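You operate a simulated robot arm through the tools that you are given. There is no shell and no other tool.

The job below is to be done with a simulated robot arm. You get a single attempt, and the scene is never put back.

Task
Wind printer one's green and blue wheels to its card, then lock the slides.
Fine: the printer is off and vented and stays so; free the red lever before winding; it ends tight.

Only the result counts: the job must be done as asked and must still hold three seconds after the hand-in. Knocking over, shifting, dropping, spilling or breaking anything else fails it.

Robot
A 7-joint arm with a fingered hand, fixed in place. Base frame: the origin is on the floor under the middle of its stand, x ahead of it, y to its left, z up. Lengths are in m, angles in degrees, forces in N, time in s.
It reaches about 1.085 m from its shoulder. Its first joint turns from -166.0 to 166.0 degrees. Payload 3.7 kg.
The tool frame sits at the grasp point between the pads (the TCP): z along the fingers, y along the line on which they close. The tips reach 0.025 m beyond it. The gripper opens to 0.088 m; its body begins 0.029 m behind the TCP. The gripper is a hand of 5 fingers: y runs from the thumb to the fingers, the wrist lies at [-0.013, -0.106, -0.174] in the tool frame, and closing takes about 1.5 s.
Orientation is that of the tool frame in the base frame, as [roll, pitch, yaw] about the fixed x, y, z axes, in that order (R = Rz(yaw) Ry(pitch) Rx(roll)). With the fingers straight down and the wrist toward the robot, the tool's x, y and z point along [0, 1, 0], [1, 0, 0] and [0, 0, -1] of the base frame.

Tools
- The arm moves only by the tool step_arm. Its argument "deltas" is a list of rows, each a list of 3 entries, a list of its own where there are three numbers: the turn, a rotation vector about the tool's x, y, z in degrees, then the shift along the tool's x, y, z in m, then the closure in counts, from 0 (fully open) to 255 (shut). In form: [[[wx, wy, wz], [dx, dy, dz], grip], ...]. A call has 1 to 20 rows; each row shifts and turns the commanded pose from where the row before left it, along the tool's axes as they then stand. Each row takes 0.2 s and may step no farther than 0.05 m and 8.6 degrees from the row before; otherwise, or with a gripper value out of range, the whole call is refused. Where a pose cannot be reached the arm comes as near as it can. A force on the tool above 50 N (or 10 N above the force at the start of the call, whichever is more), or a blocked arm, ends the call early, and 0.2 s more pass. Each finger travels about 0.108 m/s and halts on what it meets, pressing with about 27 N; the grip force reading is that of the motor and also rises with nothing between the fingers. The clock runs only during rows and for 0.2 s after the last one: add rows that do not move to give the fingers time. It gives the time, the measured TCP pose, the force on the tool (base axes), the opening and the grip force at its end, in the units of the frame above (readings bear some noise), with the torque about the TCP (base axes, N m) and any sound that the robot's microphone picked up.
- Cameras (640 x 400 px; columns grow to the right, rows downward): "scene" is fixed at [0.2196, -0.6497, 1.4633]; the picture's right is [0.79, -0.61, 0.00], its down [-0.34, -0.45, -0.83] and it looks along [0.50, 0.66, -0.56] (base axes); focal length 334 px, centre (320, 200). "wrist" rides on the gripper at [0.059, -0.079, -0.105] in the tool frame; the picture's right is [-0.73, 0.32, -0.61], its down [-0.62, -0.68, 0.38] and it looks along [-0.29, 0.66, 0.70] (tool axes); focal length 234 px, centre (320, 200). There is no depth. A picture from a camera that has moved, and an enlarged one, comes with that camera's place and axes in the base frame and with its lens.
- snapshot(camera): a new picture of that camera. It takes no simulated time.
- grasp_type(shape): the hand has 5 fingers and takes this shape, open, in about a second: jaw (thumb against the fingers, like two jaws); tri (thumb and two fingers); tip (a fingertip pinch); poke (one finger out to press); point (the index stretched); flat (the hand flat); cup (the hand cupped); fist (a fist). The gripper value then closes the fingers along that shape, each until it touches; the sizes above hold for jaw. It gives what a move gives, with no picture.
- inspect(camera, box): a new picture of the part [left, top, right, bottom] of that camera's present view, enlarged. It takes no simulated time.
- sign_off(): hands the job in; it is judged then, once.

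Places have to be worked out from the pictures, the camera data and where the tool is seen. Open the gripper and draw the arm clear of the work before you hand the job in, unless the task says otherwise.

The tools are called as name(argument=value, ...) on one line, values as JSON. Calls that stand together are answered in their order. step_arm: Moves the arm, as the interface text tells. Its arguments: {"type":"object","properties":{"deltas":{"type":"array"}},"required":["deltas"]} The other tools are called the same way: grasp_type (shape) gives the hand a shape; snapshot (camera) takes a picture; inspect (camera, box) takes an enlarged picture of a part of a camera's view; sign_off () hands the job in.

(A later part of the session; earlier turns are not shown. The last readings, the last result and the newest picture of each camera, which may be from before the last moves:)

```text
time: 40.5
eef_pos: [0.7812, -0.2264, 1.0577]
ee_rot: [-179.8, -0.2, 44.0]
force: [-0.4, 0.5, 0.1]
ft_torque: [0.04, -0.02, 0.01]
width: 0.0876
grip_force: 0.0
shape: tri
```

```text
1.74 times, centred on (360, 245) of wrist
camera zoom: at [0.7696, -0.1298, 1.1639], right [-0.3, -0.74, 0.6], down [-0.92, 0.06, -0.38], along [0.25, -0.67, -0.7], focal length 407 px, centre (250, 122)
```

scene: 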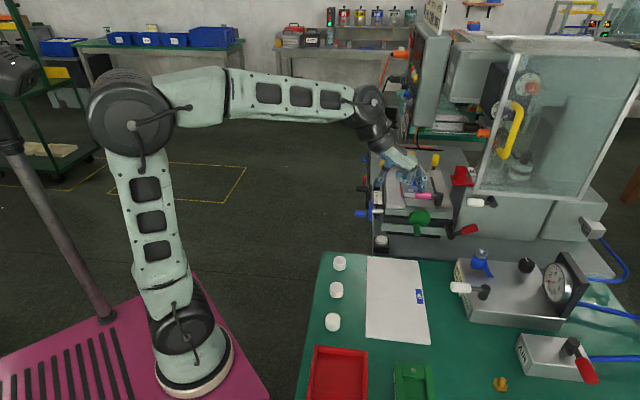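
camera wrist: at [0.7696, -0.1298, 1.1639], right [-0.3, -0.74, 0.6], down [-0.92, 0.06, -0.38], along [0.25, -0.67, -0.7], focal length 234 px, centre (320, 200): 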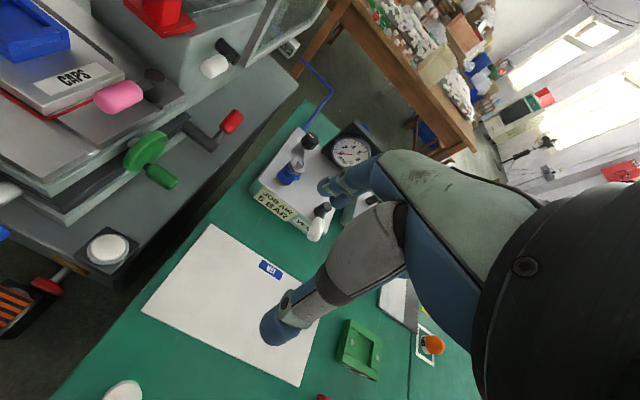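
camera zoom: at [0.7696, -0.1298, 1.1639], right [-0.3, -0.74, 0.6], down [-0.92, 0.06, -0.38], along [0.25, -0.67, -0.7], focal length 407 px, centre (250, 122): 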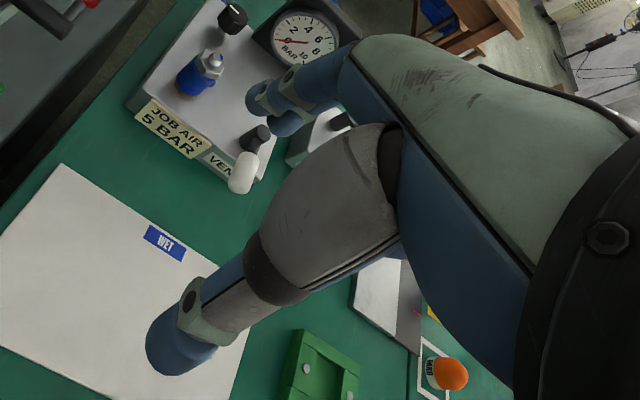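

In tri, index and middle oppose the thumb, ring and little finger curl in front. I put the handle axis at about (0.949, -0.193, 0.801) and move above it with the fingers part-closed.

step_arm(deltas=[[[0, 0, 0], [0.0288, 0.0186, 0.0256], 100], [[0, 0, 0], [0.0288, 0.0186, 0.0256], 100], [[0, 0, 0], [0.0288, 0.0186, 0.0256], 100], [[0, 0, 0], [0.0288, 0.0186, 0.0256], 100], [[0, 0, 0], [0.0288, 0.0186, 0.0256], 100], [[0, 0, 0], [0, 0, 0], 100], [[0, 0, 0], [0, 0, 0], 100]])

snapshot(camera="wrist")

inspect(camera="scene", box=[370, 145, 490, 255])

```text
time: 42.1
eef_pos: [0.9485, -0.1926, 0.9304]
ee_rot: [-179.8, -0.2, 43.8]
force: [-0.5, 0.3, 0.6]
ft_torque: [-0.01, -0.03, 0.0]
width: 0.054
grip_force: 0.1
shape: tri
```

```text
taken
camera wrist: at [0.9371, -0.0963, 1.0361], right [-0.3, -0.74, 0.6], down [-0.92, 0.06, -0.38], along [0.25, -0.67, -0.7], focal length 234 px, centre (320, 200)
```

wrist: 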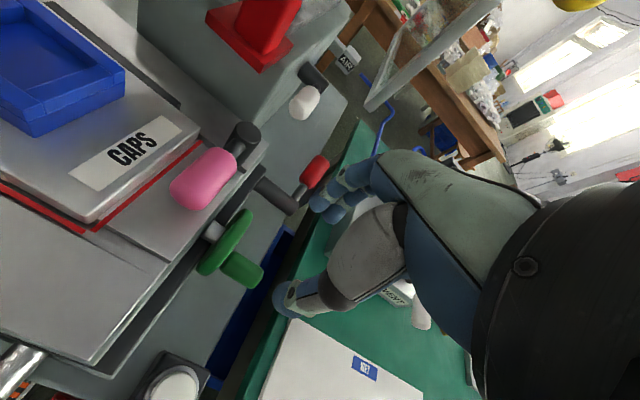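

```text
3.64 times, centred on (430, 200) of scene
camera zoom: at [0.2196, -0.6497, 1.4633], right [0.79, -0.61, 0.0], down [-0.34, -0.45, -0.83], along [0.5, 0.66, -0.56], focal length 1215 px, centre (-80, 200)
```

zoom: 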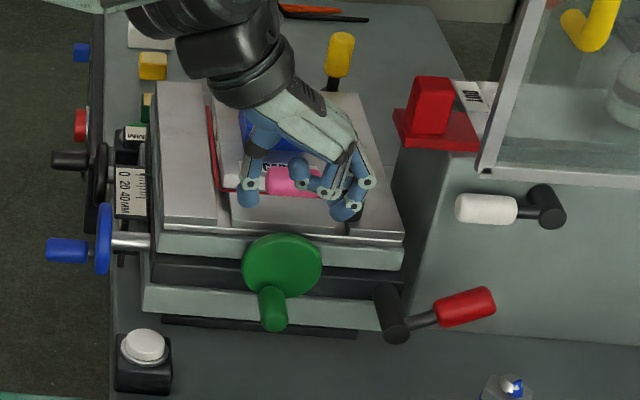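

Handle projects right where I expect under the tool point. I descend to about z 0.86 and check clearance to the disc.

step_arm(deltas=[[[0, 0, 0], [0, 0, 0.025], 100], [[0, 0, 0], [0, 0, 0.025], 100], [[0, 0, 0], [0, 0, 0.02], 100], [[0, 0, 0], [0, 0, 0], 100]])

inspect(camera="wrist", box=[200, 130, 440, 350])

inspect(camera="scene", box=[390, 165, 470, 245])

```text
time: 43.1
eef_pos: [0.9491, -0.1928, 0.8609]
ee_rot: [-179.7, -0.2, 43.9]
force: [0.4, 0.2, 0.6]
ft_torque: [0.02, 0.02, 0.01]
width: 0.0537
grip_force: 0.1
shape: tri
```

```text
1.82 times, centred on (320, 240) of wrist
camera zoom: at [0.938, -0.0969, 0.9668], right [-0.3, -0.74, 0.6], down [-0.92, 0.06, -0.38], along [0.25, -0.67, -0.7], focal length 426 px, centre (320, 127)
```

zoom: 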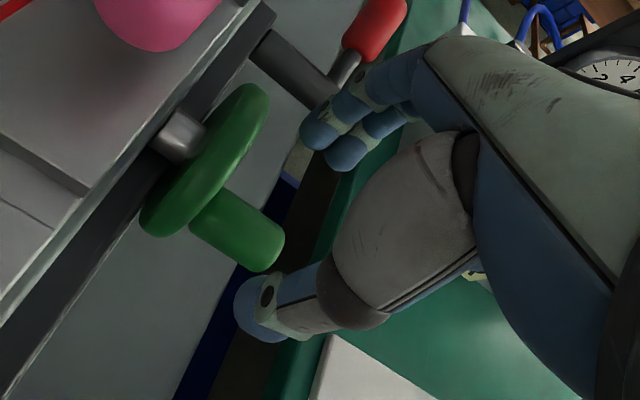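

```text
5.00 times, centred on (430, 205) of scene
camera zoom: at [0.2196, -0.6497, 1.4633], right [0.79, -0.61, 0.0], down [-0.34, -0.45, -0.83], along [0.5, 0.66, -0.56], focal length 1671 px, centre (-230, 175)
```

zoom: 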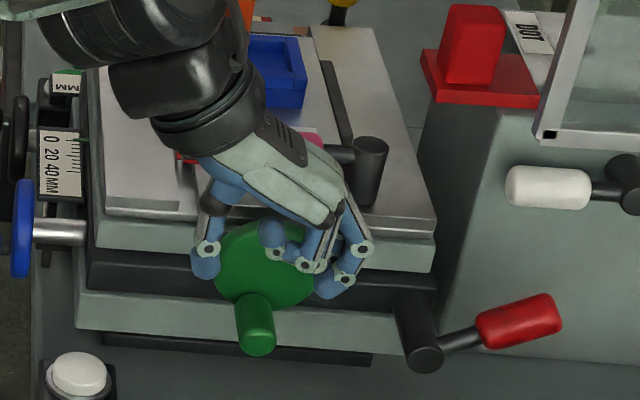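

Handle is centred between thumb and fingers in both views, and the curled fingers should pass above it. I descend onto it.

step_arm(deltas=[[[0, 0, 0], [0, 0, 0.015], 100], [[0, 0, 0], [0, 0, 0.015], 100], [[0, 0, 0], [0, 0, 0.015], 100], [[0, 0, 0], [0, 0, 0.013], 100], [[0, 0, 0], [0, 0, 0], 100]])

inspect(camera="wrist", box=[200, 130, 440, 350])

inspect(camera="scene", box=[390, 175, 470, 255])

```text
time: 44.3
eef_pos: [0.9494, -0.1924, 0.8026]
ee_rot: [-179.8, -0.2, 43.9]
force: [-0.1, -0.1, -0.1]
ft_torque: [0.02, -0.01, 0.03]
width: 0.0537
grip_force: 0.0
shape: tri
```

```text
1.82 times, centred on (320, 240) of wrist
camera zoom: at [0.9375, -0.0964, 0.9081], right [-0.3, -0.74, 0.6], down [-0.92, 0.06, -0.38], along [0.25, -0.67, -0.7], focal length 426 px, centre (320, 127)
```

zoom: 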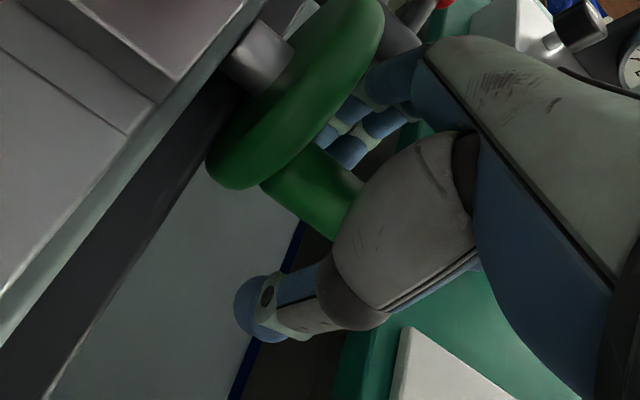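

```text
5.00 times, centred on (430, 215) of scene
camera zoom: at [0.2196, -0.6497, 1.4633], right [0.79, -0.61, 0.0], down [-0.34, -0.45, -0.83], along [0.5, 0.66, -0.56], focal length 1671 px, centre (-230, 125)
```

zoom: 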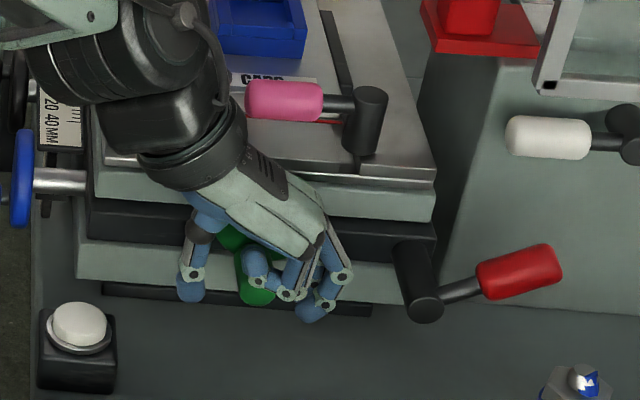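

No contact so far, handle is between the thumb and fingers. I close on it.

step_arm(deltas=[[[0, 0, 0], [0, 0, 0], 140], [[0, 0, 0], [0, 0, 0], 170], [[0, 0, 0], [0, 0, 0], 200], [[0, 0, 0], [0, 0, 0], 220], [[0, 0, 0], [0, 0, 0], 220], [[0, 0, 0], [0, 0, 0], 220], [[0, 0, 0], [0, 0, 0], 220]])

inspect(camera="wrist", box=[200, 130, 440, 350])

inspect(camera="scene", box=[390, 175, 470, 255])

```text
time: 45.9
eef_pos: [0.9506, -0.1924, 0.8036]
ee_rot: [-180.0, -0.1, 43.8]
force: [0.0, 0.8, 0.2]
ft_torque: [0.01, -0.01, 0.0]
width: 0.0122
grip_force: 0.0
shape: tri
```

```text
1.82 times, centred on (320, 240) of wrist
camera zoom: at [0.9376, -0.0963, 0.9083], right [-0.3, -0.74, 0.6], down [-0.92, 0.06, -0.38], along [0.25, -0.67, -0.7], focal length 426 px, centre (320, 127)
```

zoom: 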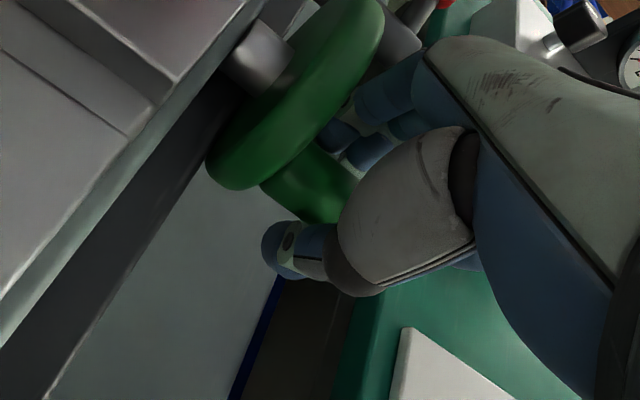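

```text
5.00 times, centred on (430, 215) of scene
camera zoom: at [0.2196, -0.6497, 1.4633], right [0.79, -0.61, 0.0], down [-0.34, -0.45, -0.83], along [0.5, 0.66, -0.56], focal length 1671 px, centre (-230, 125)
```

zoom: 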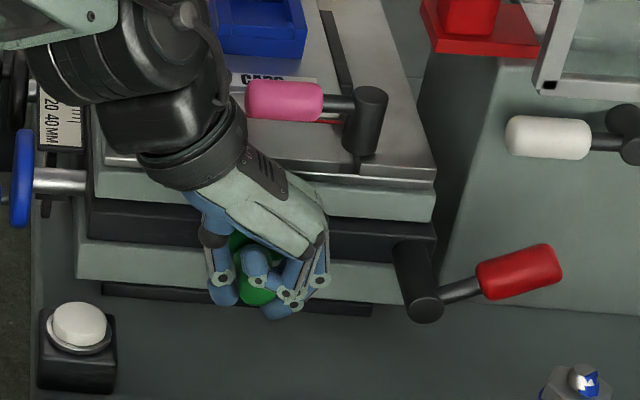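

The reading shows no grip force at count 220, so the pads may not be on the handle yet. I close fully and look.

step_arm(deltas=[[[0, 0, 0], [0, 0, 0], 255], [[0, 0, 0], [0, 0, 0], 255], [[0, 0, 0], [0, 0, 0], 255], [[0, 0, 0], [0, 0, 0], 255]])

inspect(camera="wrist", box=[220, 140, 380, 280])

inspect(camera="scene", box=[405, 195, 455, 245])

```text
time: 46.9
eef_pos: [0.9496, -0.191, 0.8017]
ee_rot: [-179.7, -0.1, 43.9]
force: [-6.8, 5.6, -23.6]
ft_torque: [0.09, 0.02, 0.01]
width: 0.01
grip_force: 27.3
shape: tri
```

```text
2.86 times, centred on (300, 210) of wrist
camera zoom: at [0.9377, -0.0957, 0.9064], right [-0.3, -0.74, 0.6], down [-0.92, 0.06, -0.38], along [0.24, -0.67, -0.7], focal length 669 px, centre (377, 171)
```

zoom: 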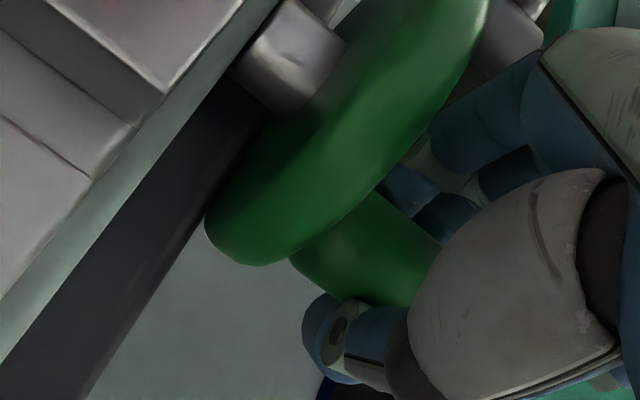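

```text
8.00 times, centred on (430, 220) of scene
camera zoom: at [0.2196, -0.6497, 1.4633], right [0.79, -0.61, 0.0], down [-0.34, -0.45, -0.83], along [0.5, 0.66, -0.56], focal length 2673 px, centre (-560, 40)
```

zoom: 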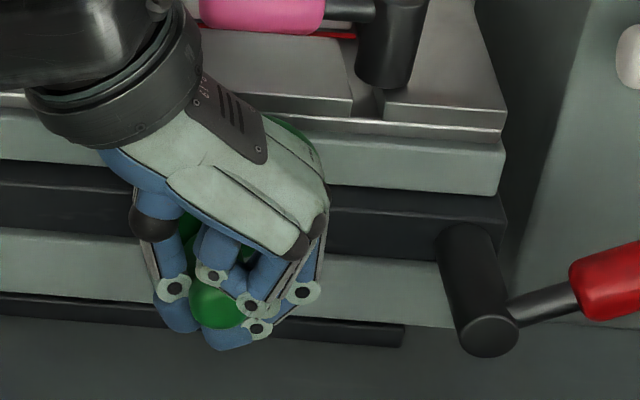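

The fingertips close just beneath the handle, so it is caged rather than squeezed. I loosen slightly to count 215 so it stays caged, and try the first small arc counter-clockwise (handle toward the right).

step_arm(deltas=[[[0, 0, 0], [0, 0, 0], 215], [[0, 0, 0], [0, 0, 0], 215], [[0, 0, 0], [0, 0.0042, 0.0011], 215], [[0, 0, 0], [0, 0.0043, 0.0004], 215], [[0, 0, 0], [0, 0.0043, -0.0004], 215], [[0, 0, 0], [0, 0, 0], 215]])

inspect(camera="wrist", box=[220, 140, 380, 280])

inspect(camera="scene", box=[368, 172, 448, 252])

```text
time: 48.3
eef_pos: [0.9585, -0.2028, 0.8025]
ee_rot: [-179.8, -0.3, 43.8]
force: [-2.7, 3.1, -1.2]
ft_torque: [-0.01, -0.05, 0.0]
width: 0.0149
grip_force: 0.0
shape: tri
```

```text
2.86 times, centred on (300, 210) of wrist
camera zoom: at [0.9464, -0.1051, 0.9072], right [-0.3, -0.74, 0.6], down [-0.92, 0.06, -0.38], along [0.25, -0.67, -0.7], focal length 669 px, centre (377, 171)
```

zoom: 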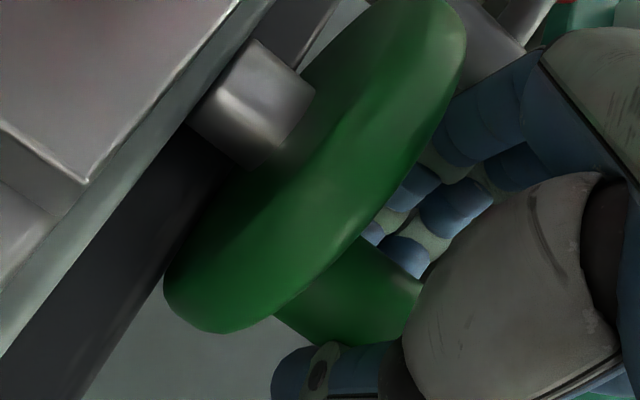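

```text
5.00 times, centred on (408, 212) of scene
camera zoom: at [0.2196, -0.6497, 1.4633], right [0.79, -0.61, 0.0], down [-0.34, -0.45, -0.83], along [0.5, 0.66, -0.56], focal length 1671 px, centre (-120, 140)
```

zoom: 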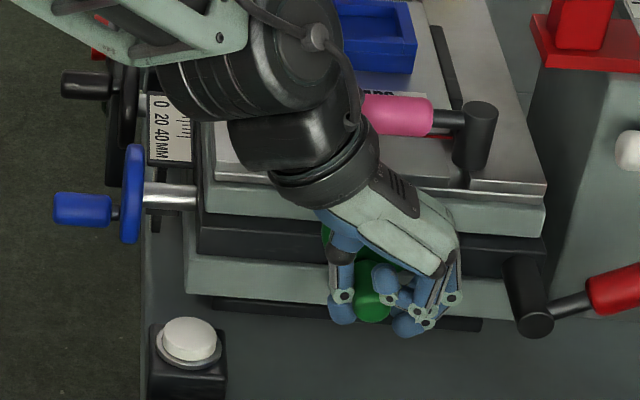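

The handle follows with only ~4 N. I continue the arc to about 50° and look at the pointer.

step_arm(deltas=[[[0, 0, 0], [0, 0.0042, -0.0011], 215], [[0, 0, 0], [0, 0.004, -0.0018], 215], [[0, 0, 0], [0, 0.0036, -0.0025], 215], [[0, 0, 0], [0, 0.0031, -0.0031], 215], [[0, 0, 0], [0, 0, 0], 215]])

inspect(camera="wrist", box=[220, 140, 380, 280])

inspect(camera="scene", box=[368, 172, 448, 252])

inspect(camera="scene", box=[372, 182, 392, 202])

```text
time: 49.5
eef_pos: [0.9678, -0.2127, 0.8087]
ee_rot: [-179.9, -0.2, 43.8]
force: [-2.7, 2.5, -2.3]
ft_torque: [0.03, 0.04, -0.03]
width: 0.0143
grip_force: 0.1
shape: tri
```

```text
2.86 times, centred on (300, 210) of wrist
camera zoom: at [0.9568, -0.1155, 0.9157], right [-0.3, -0.74, 0.6], down [-0.92, 0.06, -0.38], along [0.25, -0.67, -0.7], focal length 669 px, centre (377, 171)
```

zoom: 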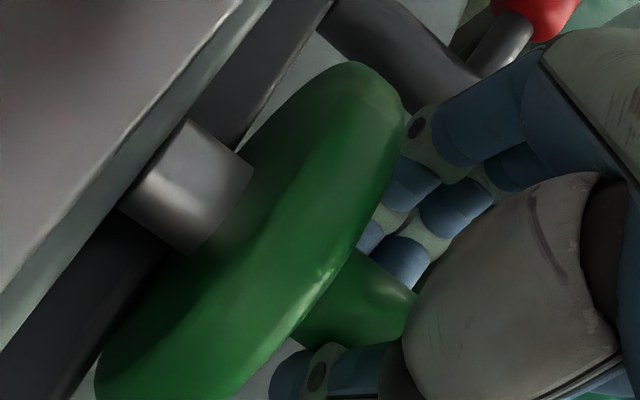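

```text
5.00 times, centred on (408, 212) of scene
camera zoom: at [0.2196, -0.6497, 1.4633], right [0.79, -0.61, 0.0], down [-0.34, -0.45, -0.83], along [0.5, 0.66, -0.56], focal length 1671 px, centre (-120, 140)
```

zoom: 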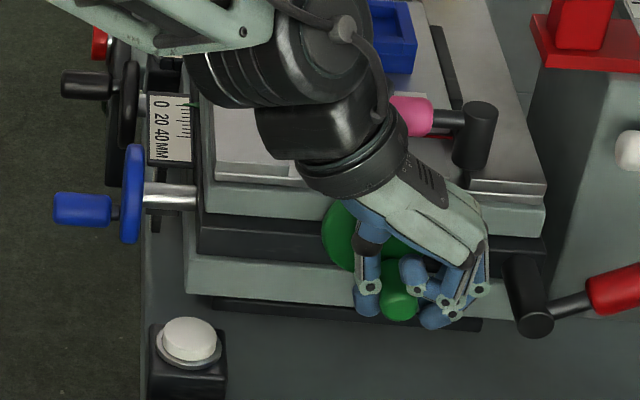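

```text
16.00 times, centred on (382, 192) of scene
camera zoom: at [0.2196, -0.6497, 1.4633], right [0.79, -0.61, 0.0], down [-0.34, -0.45, -0.83], along [0.5, 0.66, -0.56], focal length 5346 px, centre (-672, 328)
```

zoom: 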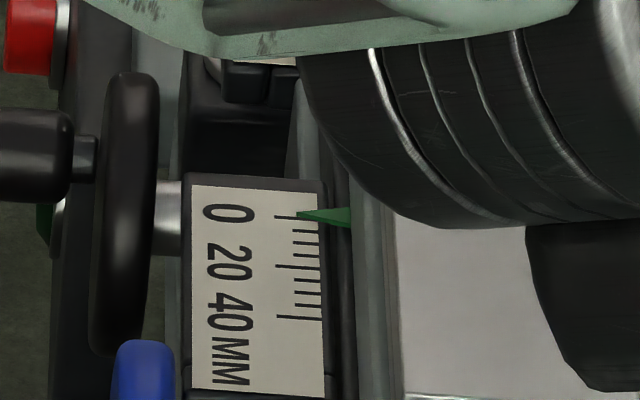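

The wheel turns, but the handle sits high in the cage with about 9 mm of slack. I open, centre the hand on the handle and raise it ~1 cm, then grip it properly.

step_arm(deltas=[[[0, 0, 0], [0, 0, 0], 130], [[0, 0, 0], [0, 0, 0], 120], [[0, 0, 0], [0, -0.008, -0.009], 120], [[0, 0, 0], [0, 0, 0], 120]])

inspect(camera="wrist", box=[200, 130, 400, 290])

inspect(camera="scene", box=[395, 195, 455, 255])

```text
time: 50.5
eef_pos: [0.9638, -0.2068, 0.8193]
ee_rot: [-179.8, -0.2, 43.8]
force: [0.4, -0.1, 0.3]
ft_torque: [0.0, -0.02, 0.0]
width: 0.0461
grip_force: 0.1
shape: tri
```

```text
2.50 times, centred on (300, 210) of wrist
camera zoom: at [0.9513, -0.1101, 0.9244], right [-0.3, -0.74, 0.6], down [-0.92, 0.06, -0.38], along [0.25, -0.67, -0.7], focal length 585 px, centre (370, 175)
```

zoom: 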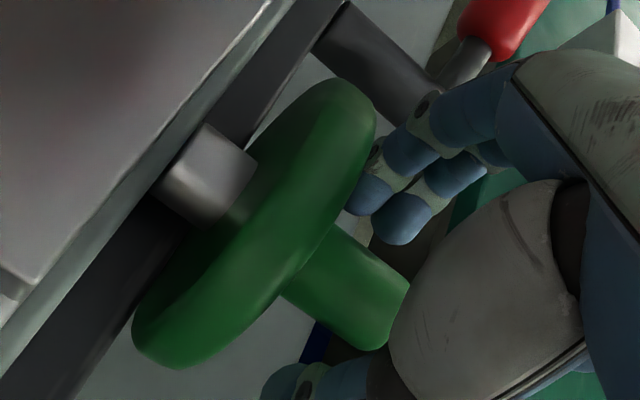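

```text
6.67 times, centred on (425, 225) of scene
camera zoom: at [0.2196, -0.6497, 1.4633], right [0.79, -0.61, 0.0], down [-0.34, -0.45, -0.83], along [0.5, 0.66, -0.56], focal length 2228 px, centre (-380, 33)
```

zoom: 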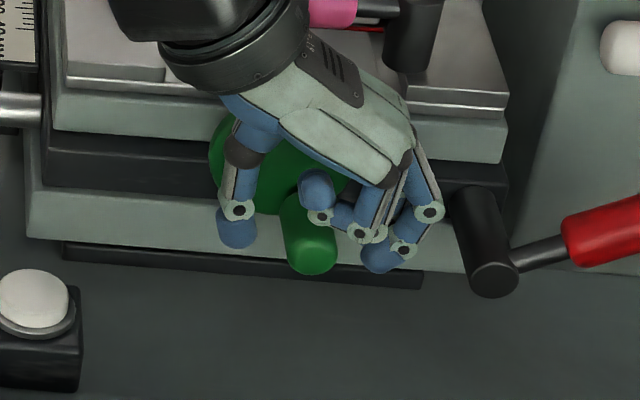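

Now the handle is visible at roughly 25-30° past bottom. A closed cage around it works without squeezing, so I lower again, close to 215 and orbit the cage up to about 105°.

step_arm(deltas=[[[0, 0, 0], [0, -0.001, 0.0095], 120], [[0, 0, 0], [0, 0, 0.0095], 120], [[0, 0, 0], [0, 0, 0], 170], [[0, 0, 0], [0, 0, 0], 215], [[0, 0, 0], [0, 0, 0], 215], [[0, 0, 0], [0, 0, 0], 215], [[0, 0, 0], [0, 0.00466, -0.00358], 215], [[0, 0, 0], [0, 0.00358, -0.00466], 215], [[0, 0, 0], [0, 0.00224, -0.00543], 215], [[0, 0, 0], [0, 0.00077, -0.00582], 215], [[0, 0, 0], [0, -0.00077, -0.00582], 215], [[0, 0, 0], [0, 0, 0], 215]])

inspect(camera="wrist", box=[200, 130, 400, 290])

inspect(camera="scene", box=[395, 195, 455, 255])

inspect(camera="scene", box=[372, 182, 392, 202])

```text
time: 53.1
eef_pos: [0.9697, -0.2139, 0.826]
ee_rot: [-179.9, -0.1, 43.8]
force: [-2.8, 2.9, 0.7]
ft_torque: [0.05, 0.04, 0.0]
width: 0.0147
grip_force: 0.0
shape: tri
```

```text
2.50 times, centred on (300, 210) of wrist
camera zoom: at [0.9578, -0.1167, 0.9309], right [-0.3, -0.74, 0.6], down [-0.92, 0.06, -0.38], along [0.25, -0.67, -0.7], focal length 585 px, centre (370, 175)
```

zoom: 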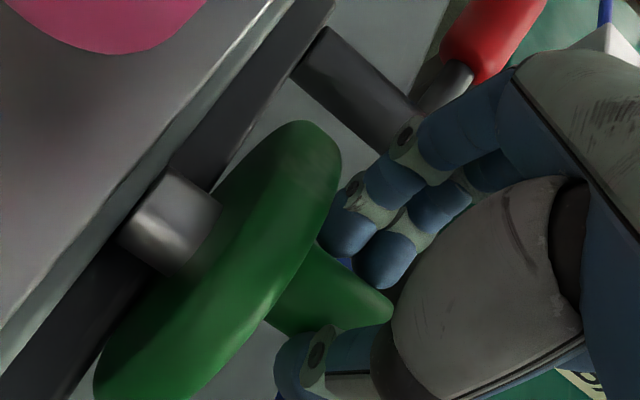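

```text
6.67 times, centred on (425, 225) of scene
camera zoom: at [0.2196, -0.6497, 1.4633], right [0.79, -0.61, 0.0], down [-0.34, -0.45, -0.83], along [0.5, 0.66, -0.56], focal length 2228 px, centre (-380, 33)
```

zoom: 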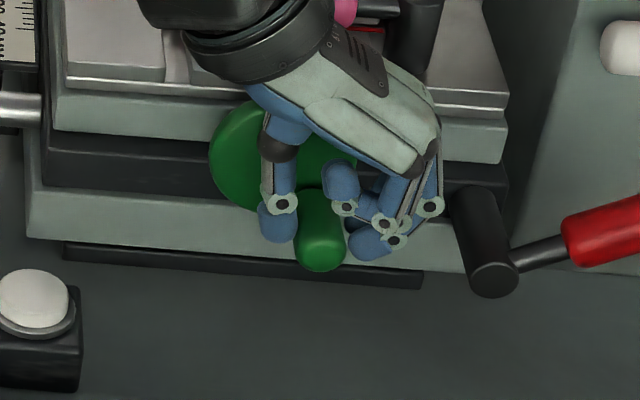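

```text
16.00 times, centred on (382, 192) of scene
camera zoom: at [0.2196, -0.6497, 1.4633], right [0.79, -0.61, 0.0], down [-0.34, -0.45, -0.83], along [0.5, 0.66, -0.56], focal length 5346 px, centre (-672, 328)
```

zoom: 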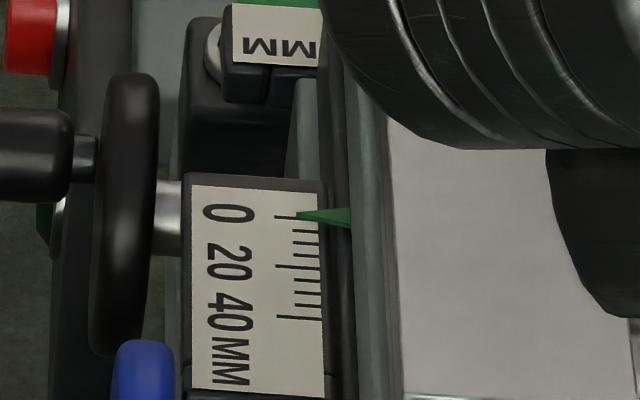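

The handle slipped out low: the pads actually meet about 1.5 cm below the tool point, and at this height the handle lies right between them. I close fully here for a proper grip.

step_arm(deltas=[[[0, 0, 0], [0, 0, 0], 240], [[0, 0, 0], [0, 0, 0], 255], [[0, 0, 0], [0, 0, 0], 255], [[0, 0, 0], [0, 0, 0], 255]])

inspect(camera="scene", box=[395, 195, 455, 255])

inspect(camera="wrist", box=[200, 130, 400, 290])

```text
time: 54.1
eef_pos: [0.9705, -0.214, 0.8259]
ee_rot: [-179.9, -0.1, 44.0]
force: [-3.1, 4.6, 4.2]
ft_torque: [0.16, 0.04, 0.01]
width: 0.0073
grip_force: 26.9
shape: tri
```

```text
6.67 times, centred on (425, 225) of scene
camera zoom: at [0.2196, -0.6497, 1.4633], right [0.79, -0.61, 0.0], down [-0.34, -0.45, -0.83], along [0.5, 0.66, -0.56], focal length 2228 px, centre (-380, 33)
```

zoom: 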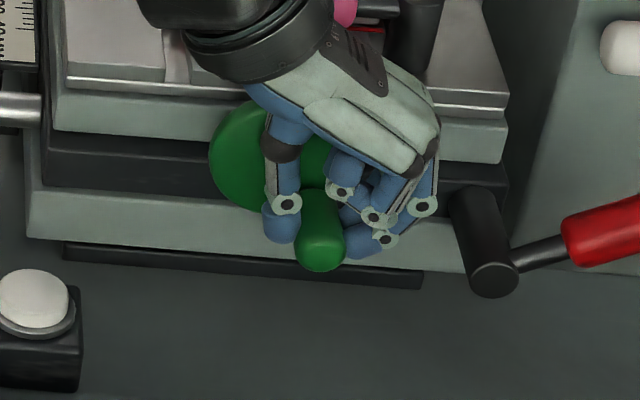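

```text
2.50 times, centred on (300, 210) of wrist
camera zoom: at [0.9577, -0.1165, 0.9311], right [-0.3, -0.74, 0.6], down [-0.92, 0.06, -0.38], along [0.25, -0.67, -0.7], focal length 585 px, centre (370, 175)
```

zoom: 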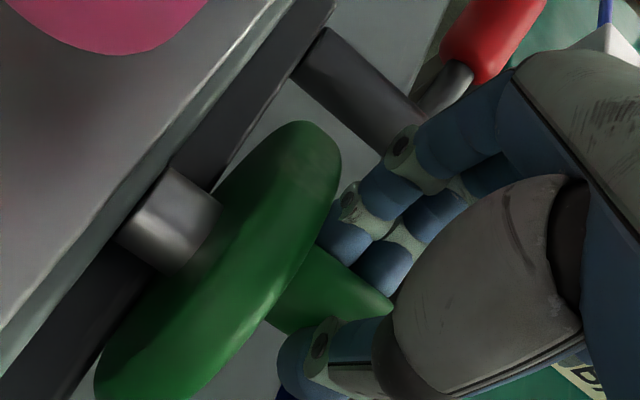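

Gripped with small reaction, slightly high on the handle. I ease off, lower 6 mm, and re-close for a centred grip.

step_arm(deltas=[[[0, 0, 0], [0, 0, 0], 205], [[0, 0, 0], [0, 0, 0], 205], [[0, 0, 0], [0, -0.003, 0.006], 205], [[0, 0, 0], [0, 0, 0], 240], [[0, 0, 0], [0, 0, 0], 255], [[0, 0, 0], [0, 0, 0], 255], [[0, 0, 0], [0, 0, 0], 255]])

inspect(camera="scene", box=[395, 195, 455, 255])

```text
time: 55.7
eef_pos: [0.9681, -0.2111, 0.8203]
ee_rot: [-179.8, -0.1, 43.8]
force: [-1.3, 0.3, -6.3]
ft_torque: [-0.01, 0.03, -0.01]
width: 0.0156
grip_force: 27.1
shape: tri
```

```text
6.67 times, centred on (425, 225) of scene
camera zoom: at [0.2196, -0.6497, 1.4633], right [0.79, -0.61, 0.0], down [-0.34, -0.45, -0.83], along [0.5, 0.66, -0.56], focal length 2228 px, centre (-380, 33)
```

zoom: 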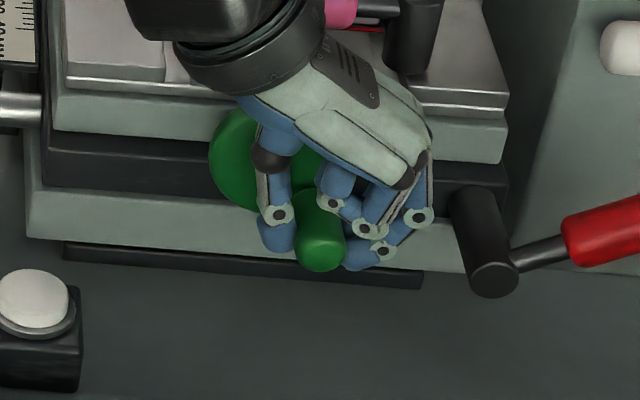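

Good centred grip now (27 N, small net force). I orbit with the grip from about 41° to 90°.

step_arm(deltas=[[[0, 0, 0], [0, 0.00242, -0.00246], 255], [[0, 0, 0], [0, 0.0022, -0.00314], 255], [[0, 0, 0], [0, 0.00162, -0.00348], 255], [[0, 0, 0], [0, 0.001, -0.0037], 255], [[0, 0, 0], [0, 0.00033, -0.00382], 255], [[0, 0, 0], [0, 0, 0], 255]])

inspect(camera="scene", box=[395, 195, 455, 255])

inspect(camera="scene", box=[372, 182, 392, 202])

```text
time: 57.1
eef_pos: [0.9734, -0.2171, 0.8363]
ee_rot: [-179.8, -0.2, 43.7]
force: [-2.8, -1.0, -3.7]
ft_torque: [-0.03, 0.03, -0.03]
width: 0.0157
grip_force: 26.8
shape: tri
```

```text
6.67 times, centred on (425, 225) of scene
camera zoom: at [0.2196, -0.6497, 1.4633], right [0.79, -0.61, 0.0], down [-0.34, -0.45, -0.83], along [0.5, 0.66, -0.56], focal length 2228 px, centre (-380, 33)
```

zoom: 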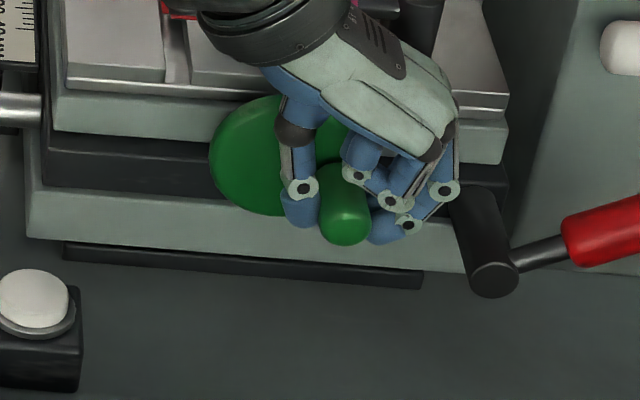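

```text
16.00 times, centred on (382, 192) of scene
camera zoom: at [0.2196, -0.6497, 1.4633], right [0.79, -0.61, 0.0], down [-0.34, -0.45, -0.83], along [0.5, 0.66, -0.56], focal length 5346 px, centre (-672, 328)
```

zoom: 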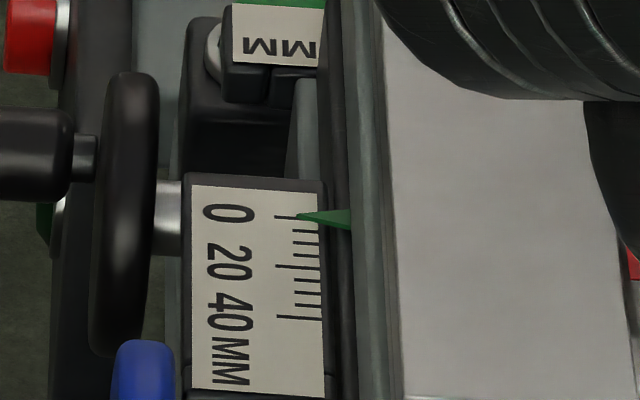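

The handle follows the grip with under 5 N. I continue the circle from 90° to 180°.

step_arm(deltas=[[[0, 0, 0], [0, -0.00033, -0.00382], 255], [[0, 0, 0], [0, -0.001, -0.0037], 255], [[0, 0, 0], [0, -0.00162, -0.00348], 255], [[0, 0, 0], [0, -0.0022, -0.00314], 255], [[0, 0, 0], [0, -0.00271, -0.00271], 255], [[0, 0, 0], [0, -0.00314, -0.0022], 255], [[0, 0, 0], [0, -0.00348, -0.00162], 255], [[0, 0, 0], [0, -0.0037, -0.001], 255], [[0, 0, 0], [0, -0.00382, -0.00033], 255], [[0, 0, 0], [0, 0, 0], 255]])

inspect(camera="scene", box=[395, 195, 455, 255])

inspect(camera="scene", box=[372, 182, 392, 202])

```text
time: 59.3
eef_pos: [0.9573, -0.2018, 0.858]
ee_rot: [-179.8, -0.2, 43.7]
force: [-3.4, -11.0, 3.6]
ft_torque: [-0.21, 0.06, -0.1]
width: 0.0155
grip_force: 26.9
shape: tri
```

```text
6.67 times, centred on (425, 225) of scene
camera zoom: at [0.2196, -0.6497, 1.4633], right [0.79, -0.61, 0.0], down [-0.34, -0.45, -0.83], along [0.5, 0.66, -0.56], focal length 2228 px, centre (-380, 33)
```

zoom: 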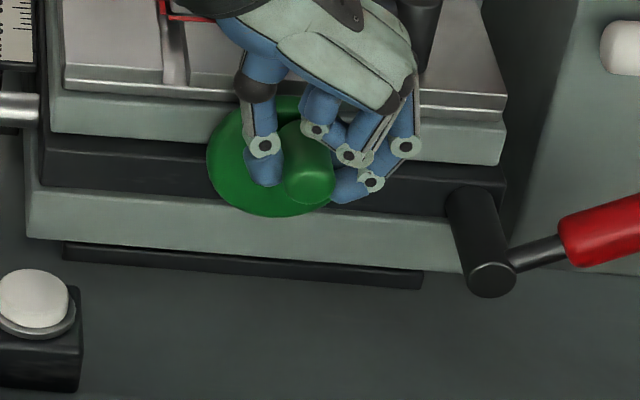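

```text
16.00 times, centred on (382, 192) of scene
camera zoom: at [0.2196, -0.6497, 1.4633], right [0.79, -0.61, 0.0], down [-0.34, -0.45, -0.83], along [0.5, 0.66, -0.56], focal length 5346 px, centre (-672, 328)
```

zoom: 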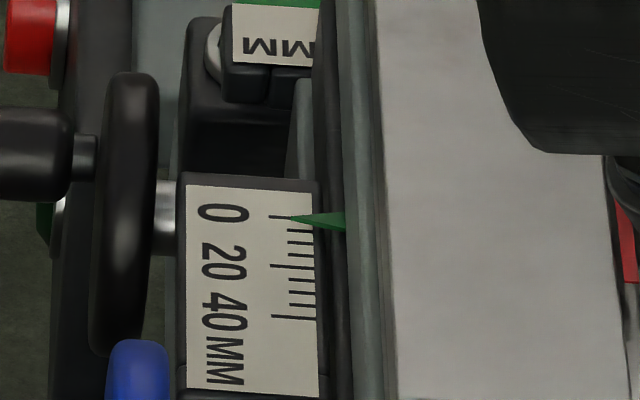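

The handle is over the top (about 165°) and the pointer has crept up roughly 1.5 mm, so counter-clockwise is right. I continue over the top and down the left side.

step_arm(deltas=[[[0, 0, 0], [0, -0.0035, -0.0005], 255], [[0, 0, 0], [0, -0.0034, -0.0005], 255], [[0, 0, 0], [0, -0.0034, -0.0005], 255], [[0, 0, 0], [0, -0.0061, 0.0008], 255], [[0, 0, 0], [0, -0.00565, 0.00235], 255], [[0, 0, 0], [0, -0.00485, 0.00375], 255], [[0, 0, 0], [0, 0, 0], 255]])

inspect(camera="scene", box=[395, 195, 455, 255])

inspect(camera="scene", box=[360, 172, 400, 212])

```text
time: 60.9
eef_pos: [0.9394, -0.1825, 0.8514]
ee_rot: [-179.8, -0.1, 43.8]
force: [-0.5, -23.1, -8.5]
ft_torque: [-0.34, 0.07, -0.23]
width: 0.0155
grip_force: 26.4
shape: tri
```

```text
6.67 times, centred on (425, 225) of scene
camera zoom: at [0.2196, -0.6497, 1.4633], right [0.79, -0.61, 0.0], down [-0.34, -0.45, -0.83], along [0.5, 0.66, -0.56], focal length 2228 px, centre (-380, 33)
```

zoom: 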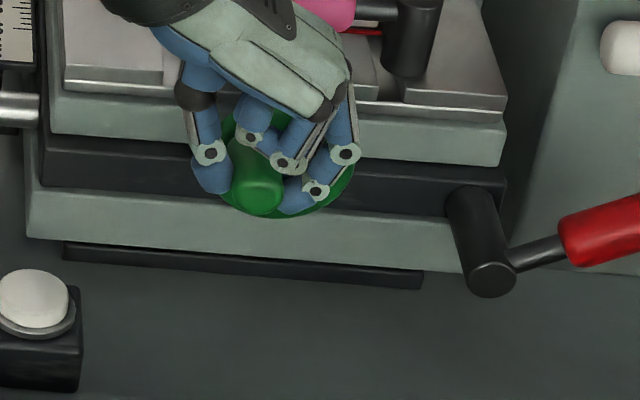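

```text
10.00 times, centred on (380, 192) of scene
camera zoom: at [0.2196, -0.6497, 1.4633], right [0.79, -0.61, 0.0], down [-0.34, -0.45, -0.83], along [0.5, 0.66, -0.56], focal length 3342 px, centre (-280, 280)
```

zoom: 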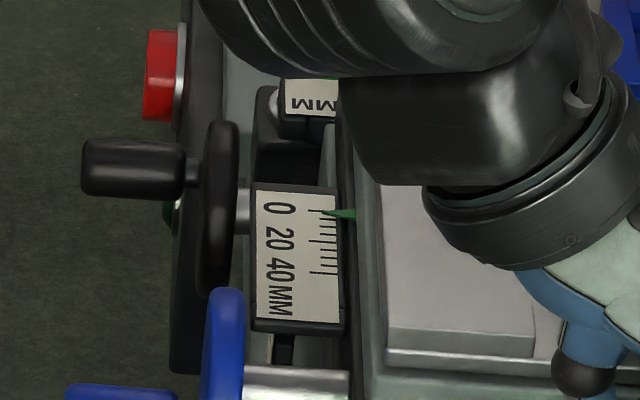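

The handle is now at about 225° (upper left). The 23 N points along the wheel axis, so the index is rubbing on the disc; I back off 3 mm forward and continue down the left side.

step_arm(deltas=[[[0, 0, 0], [-0.003, 0, 0], 255], [[0, 0, 0], [-0.001, -0.00375, 0.00485], 255], [[0, 0, 0], [0, -0.00235, 0.00565], 255], [[0, 0, 0], [0, -0.0008, 0.0061], 255], [[0, 0, 0], [0, 0.0008, 0.0061], 255], [[0, 0, 0], [0, 0, 0], 255]])

inspect(camera="scene", box=[395, 195, 455, 255])

inspect(camera="scene", box=[372, 182, 392, 202])

```text
time: 62.3
eef_pos: [0.9321, -0.1807, 0.8302]
ee_rot: [-179.9, -0.2, 43.9]
force: [8.2, -12.0, 7.5]
ft_torque: [-0.24, -0.11, -0.07]
width: 0.0169
grip_force: 27.3
shape: tri
```

```text
6.67 times, centred on (425, 225) of scene
camera zoom: at [0.2196, -0.6497, 1.4633], right [0.79, -0.61, 0.0], down [-0.34, -0.45, -0.83], along [0.5, 0.66, -0.56], focal length 2228 px, centre (-380, 33)
```

zoom: 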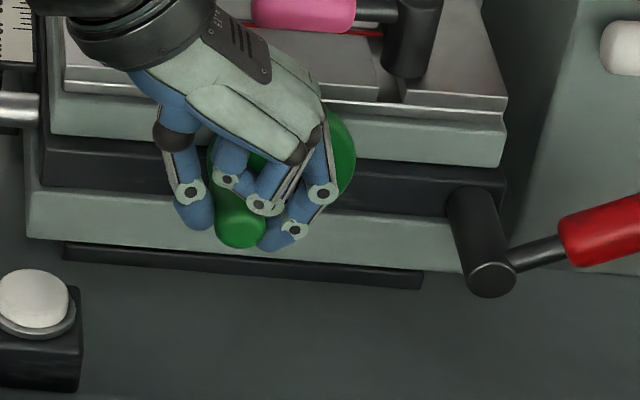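

```text
16.00 times, centred on (382, 192) of scene
camera zoom: at [0.2196, -0.6497, 1.4633], right [0.79, -0.61, 0.0], down [-0.34, -0.45, -0.83], along [0.5, 0.66, -0.56], focal length 5346 px, centre (-672, 328)
```

zoom: 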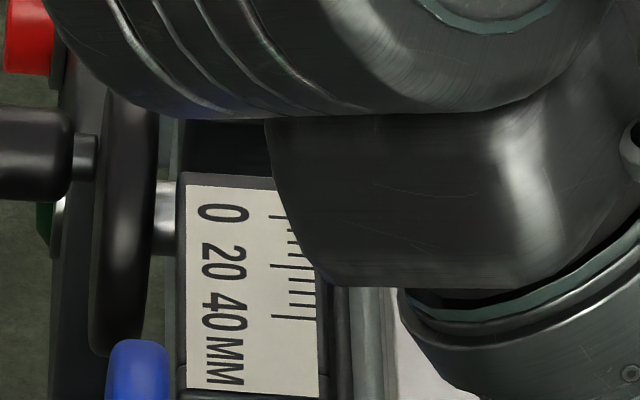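

The handle is at about 270° (left side). I continue through the bottom to complete the first turn.

step_arm(deltas=[[[0, 0, 0], [0, 0.00235, 0.00565], 255], [[0, 0, 0], [0, 0.00375, 0.00485], 255], [[0, 0, 0], [0, 0.00485, 0.00375], 255], [[0, 0, 0], [0, 0.00565, 0.00235], 255], [[0, 0, 0], [0, 0.0061, 0.0008], 255], [[0, 0, 0], [0, 0.0061, -0.0008], 255], [[0, 0, 0], [0, 0, 0], 255]])

inspect(camera="scene", box=[395, 195, 455, 255])

inspect(camera="scene", box=[372, 182, 392, 202])

```text
time: 63.9
eef_pos: [0.9517, -0.2003, 0.8109]
ee_rot: [-179.7, -0.2, 43.9]
force: [-7.8, 3.1, -19.7]
ft_torque: [0.03, 0.07, 0.0]
width: 0.0148
grip_force: 27.2
shape: tri
```

```text
6.67 times, centred on (425, 225) of scene
camera zoom: at [0.2196, -0.6497, 1.4633], right [0.79, -0.61, 0.0], down [-0.34, -0.45, -0.83], along [0.5, 0.66, -0.56], focal length 2228 px, centre (-380, 33)
```

zoom: 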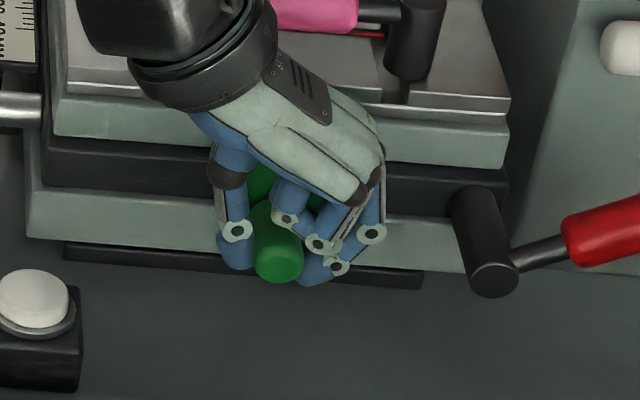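

```text
16.00 times, centred on (382, 192) of scene
camera zoom: at [0.2196, -0.6497, 1.4633], right [0.79, -0.61, 0.0], down [-0.34, -0.45, -0.83], along [0.5, 0.66, -0.56], focal length 5346 px, centre (-672, 328)
```

zoom: 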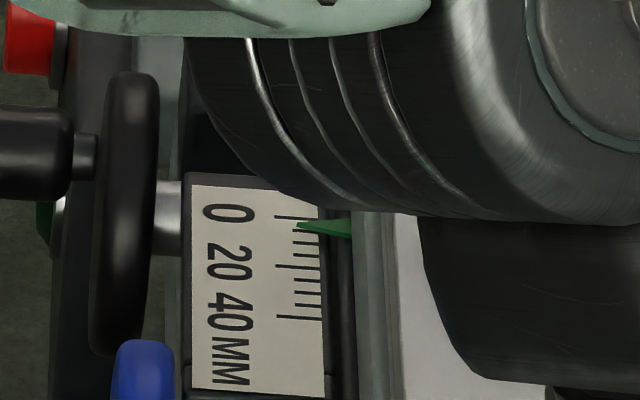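

One full turn is done and the pointer rose by about 4-5 mm, so about two turns total are needed. I run the next half turn with the learned offsets.

step_arm(deltas=[[[0, 0, 0], [0, 0.0067, -0.0016], 255], [[0, 0, 0], [0, 0.0075, -0.0014], 255], [[0, 0, 0], [0, 0.006, -0.0041], 255], [[0, 0, 0], [0, 0.0034, -0.00625], 255], [[0, 0, 0], [0, 0.0007, -0.00765], 255], [[0, 0, 0], [0, -0.002, -0.0082], 255], [[0, 0, 0], [0, -0.0047, -0.00765], 255], [[0, 0, 0], [0, 0, 0], 255]])

inspect(camera="scene", box=[395, 195, 455, 255])

inspect(camera="scene", box=[372, 182, 392, 202])

```text
time: 65.7
eef_pos: [0.9638, -0.2141, 0.8479]
ee_rot: [-179.8, -0.1, 43.8]
force: [-8.9, -1.3, -12.2]
ft_torque: [-0.09, 0.09, -0.07]
width: 0.0145
grip_force: 27.1
shape: tri
```

```text
6.67 times, centred on (425, 225) of scene
camera zoom: at [0.2196, -0.6497, 1.4633], right [0.79, -0.61, 0.0], down [-0.34, -0.45, -0.83], along [0.5, 0.66, -0.56], focal length 2228 px, centre (-380, 33)
```

zoom: 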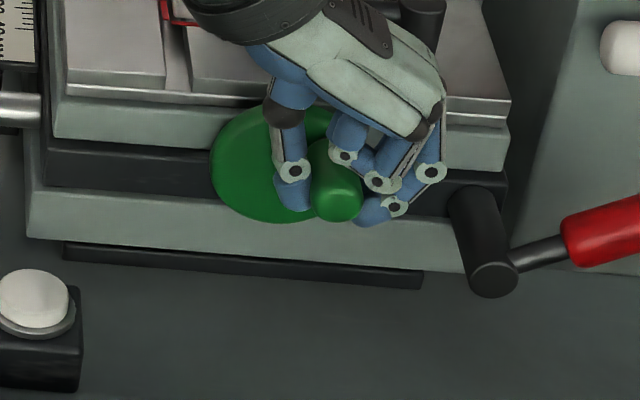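

```text
16.00 times, centred on (382, 192) of scene
camera zoom: at [0.2196, -0.6497, 1.4633], right [0.79, -0.61, 0.0], down [-0.34, -0.45, -0.83], along [0.5, 0.66, -0.56], focal length 5346 px, centre (-672, 328)
```

zoom: 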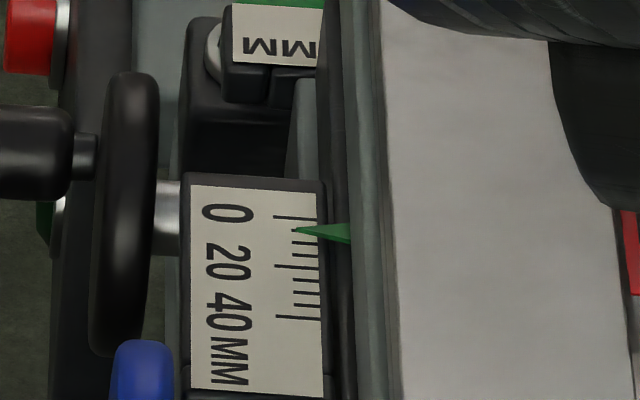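

Pointer is at roughly 5-6 mm and the handle at about 125° of the second turn. I continue over the top to about 280°.

step_arm(deltas=[[[0, 0, 0], [0, -0.0068, -0.00625], 255], [[0, 0, 0], [0, -0.0081, -0.0041], 255], [[0, 0, 0], [0, -0.008, -0.0014], 255], [[0, 0, 0], [0, -0.008, 0.0014], 255], [[0, 0, 0], [0, -0.0071, 0.0041], 255], [[0, 0, 0], [0, -0.0053, 0.00625], 255], [[0, 0, 0], [0, 0, 0], 255]])

inspect(camera="scene", box=[395, 195, 455, 255])

inspect(camera="scene", box=[372, 182, 392, 202])

```text
time: 67.3
eef_pos: [0.9344, -0.1838, 0.8496]
ee_rot: [-179.9, -0.1, 43.8]
force: [3.2, -25.2, -16.6]
ft_torque: [-0.24, 0.16, -0.32]
width: 0.0145
grip_force: 27.2
shape: tri
```

```text
6.67 times, centred on (425, 225) of scene
camera zoom: at [0.2196, -0.6497, 1.4633], right [0.79, -0.61, 0.0], down [-0.34, -0.45, -0.83], along [0.5, 0.66, -0.56], focal length 2228 px, centre (-380, 33)
```

zoom: 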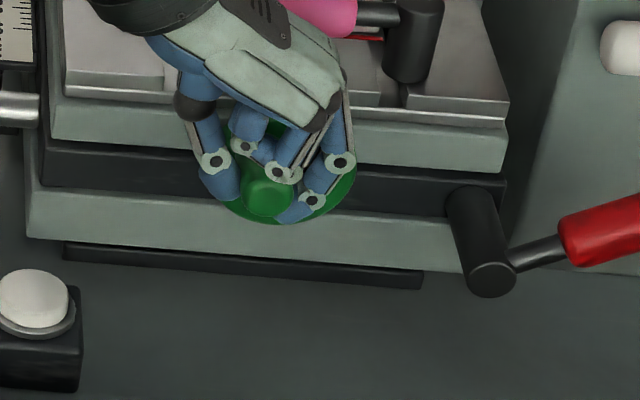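

```text
16.00 times, centred on (382, 192) of scene
camera zoom: at [0.2196, -0.6497, 1.4633], right [0.79, -0.61, 0.0], down [-0.34, -0.45, -0.83], along [0.5, 0.66, -0.56], focal length 5346 px, centre (-672, 328)
```

zoom: 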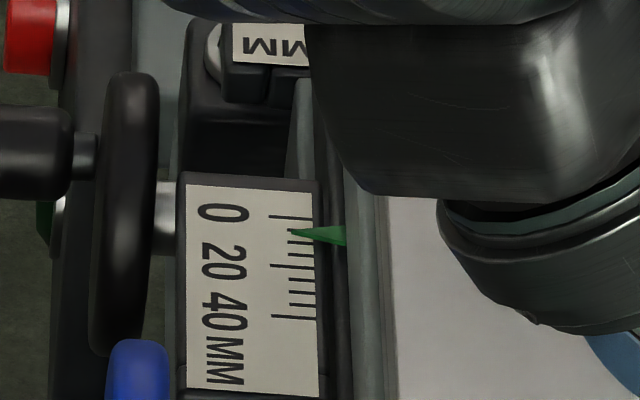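

Pointer apparent ~6.5 mm plus the small parallax. I continue down the left side, then check the reading accurately.

step_arm(deltas=[[[0, 0, 0], [-0.002, -0.0027, 0.00765], 255], [[0, 0, 0], [0, 0.0007, 0.0082], 255], [[0, 0, 0], [0, 0.004, 0.00765], 255], [[0, 0, 0], [0, 0.0078, 0.00625], 255], [[0, 0, 0], [0, 0, 0], 255]])

inspect(camera="scene", box=[395, 195, 455, 255])

inspect(camera="scene", box=[372, 182, 392, 202])

```text
time: 68.5
eef_pos: [0.9404, -0.1874, 0.8203]
ee_rot: [-179.7, -0.2, 44.1]
force: [-18.9, 14.3, -0.9]
ft_torque: [-0.23, 0.13, -0.02]
width: 0.0149
grip_force: 26.7
shape: tri
```

```text
6.67 times, centred on (425, 225) of scene
camera zoom: at [0.2196, -0.6497, 1.4633], right [0.79, -0.61, 0.0], down [-0.34, -0.45, -0.83], along [0.5, 0.66, -0.56], focal length 2228 px, centre (-380, 33)
```

zoom: 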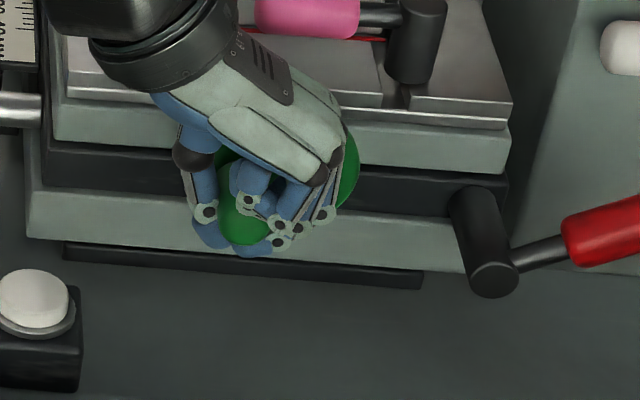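

```text
16.00 times, centred on (382, 192) of scene
camera zoom: at [0.2196, -0.6497, 1.4633], right [0.79, -0.61, 0.0], down [-0.34, -0.45, -0.83], along [0.5, 0.66, -0.56], focal length 5346 px, centre (-672, 328)
```

zoom: 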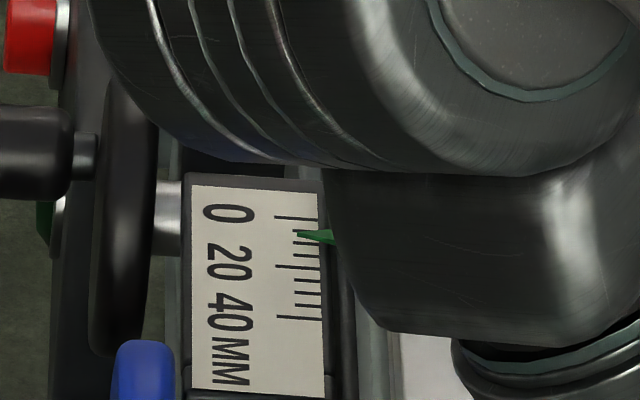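

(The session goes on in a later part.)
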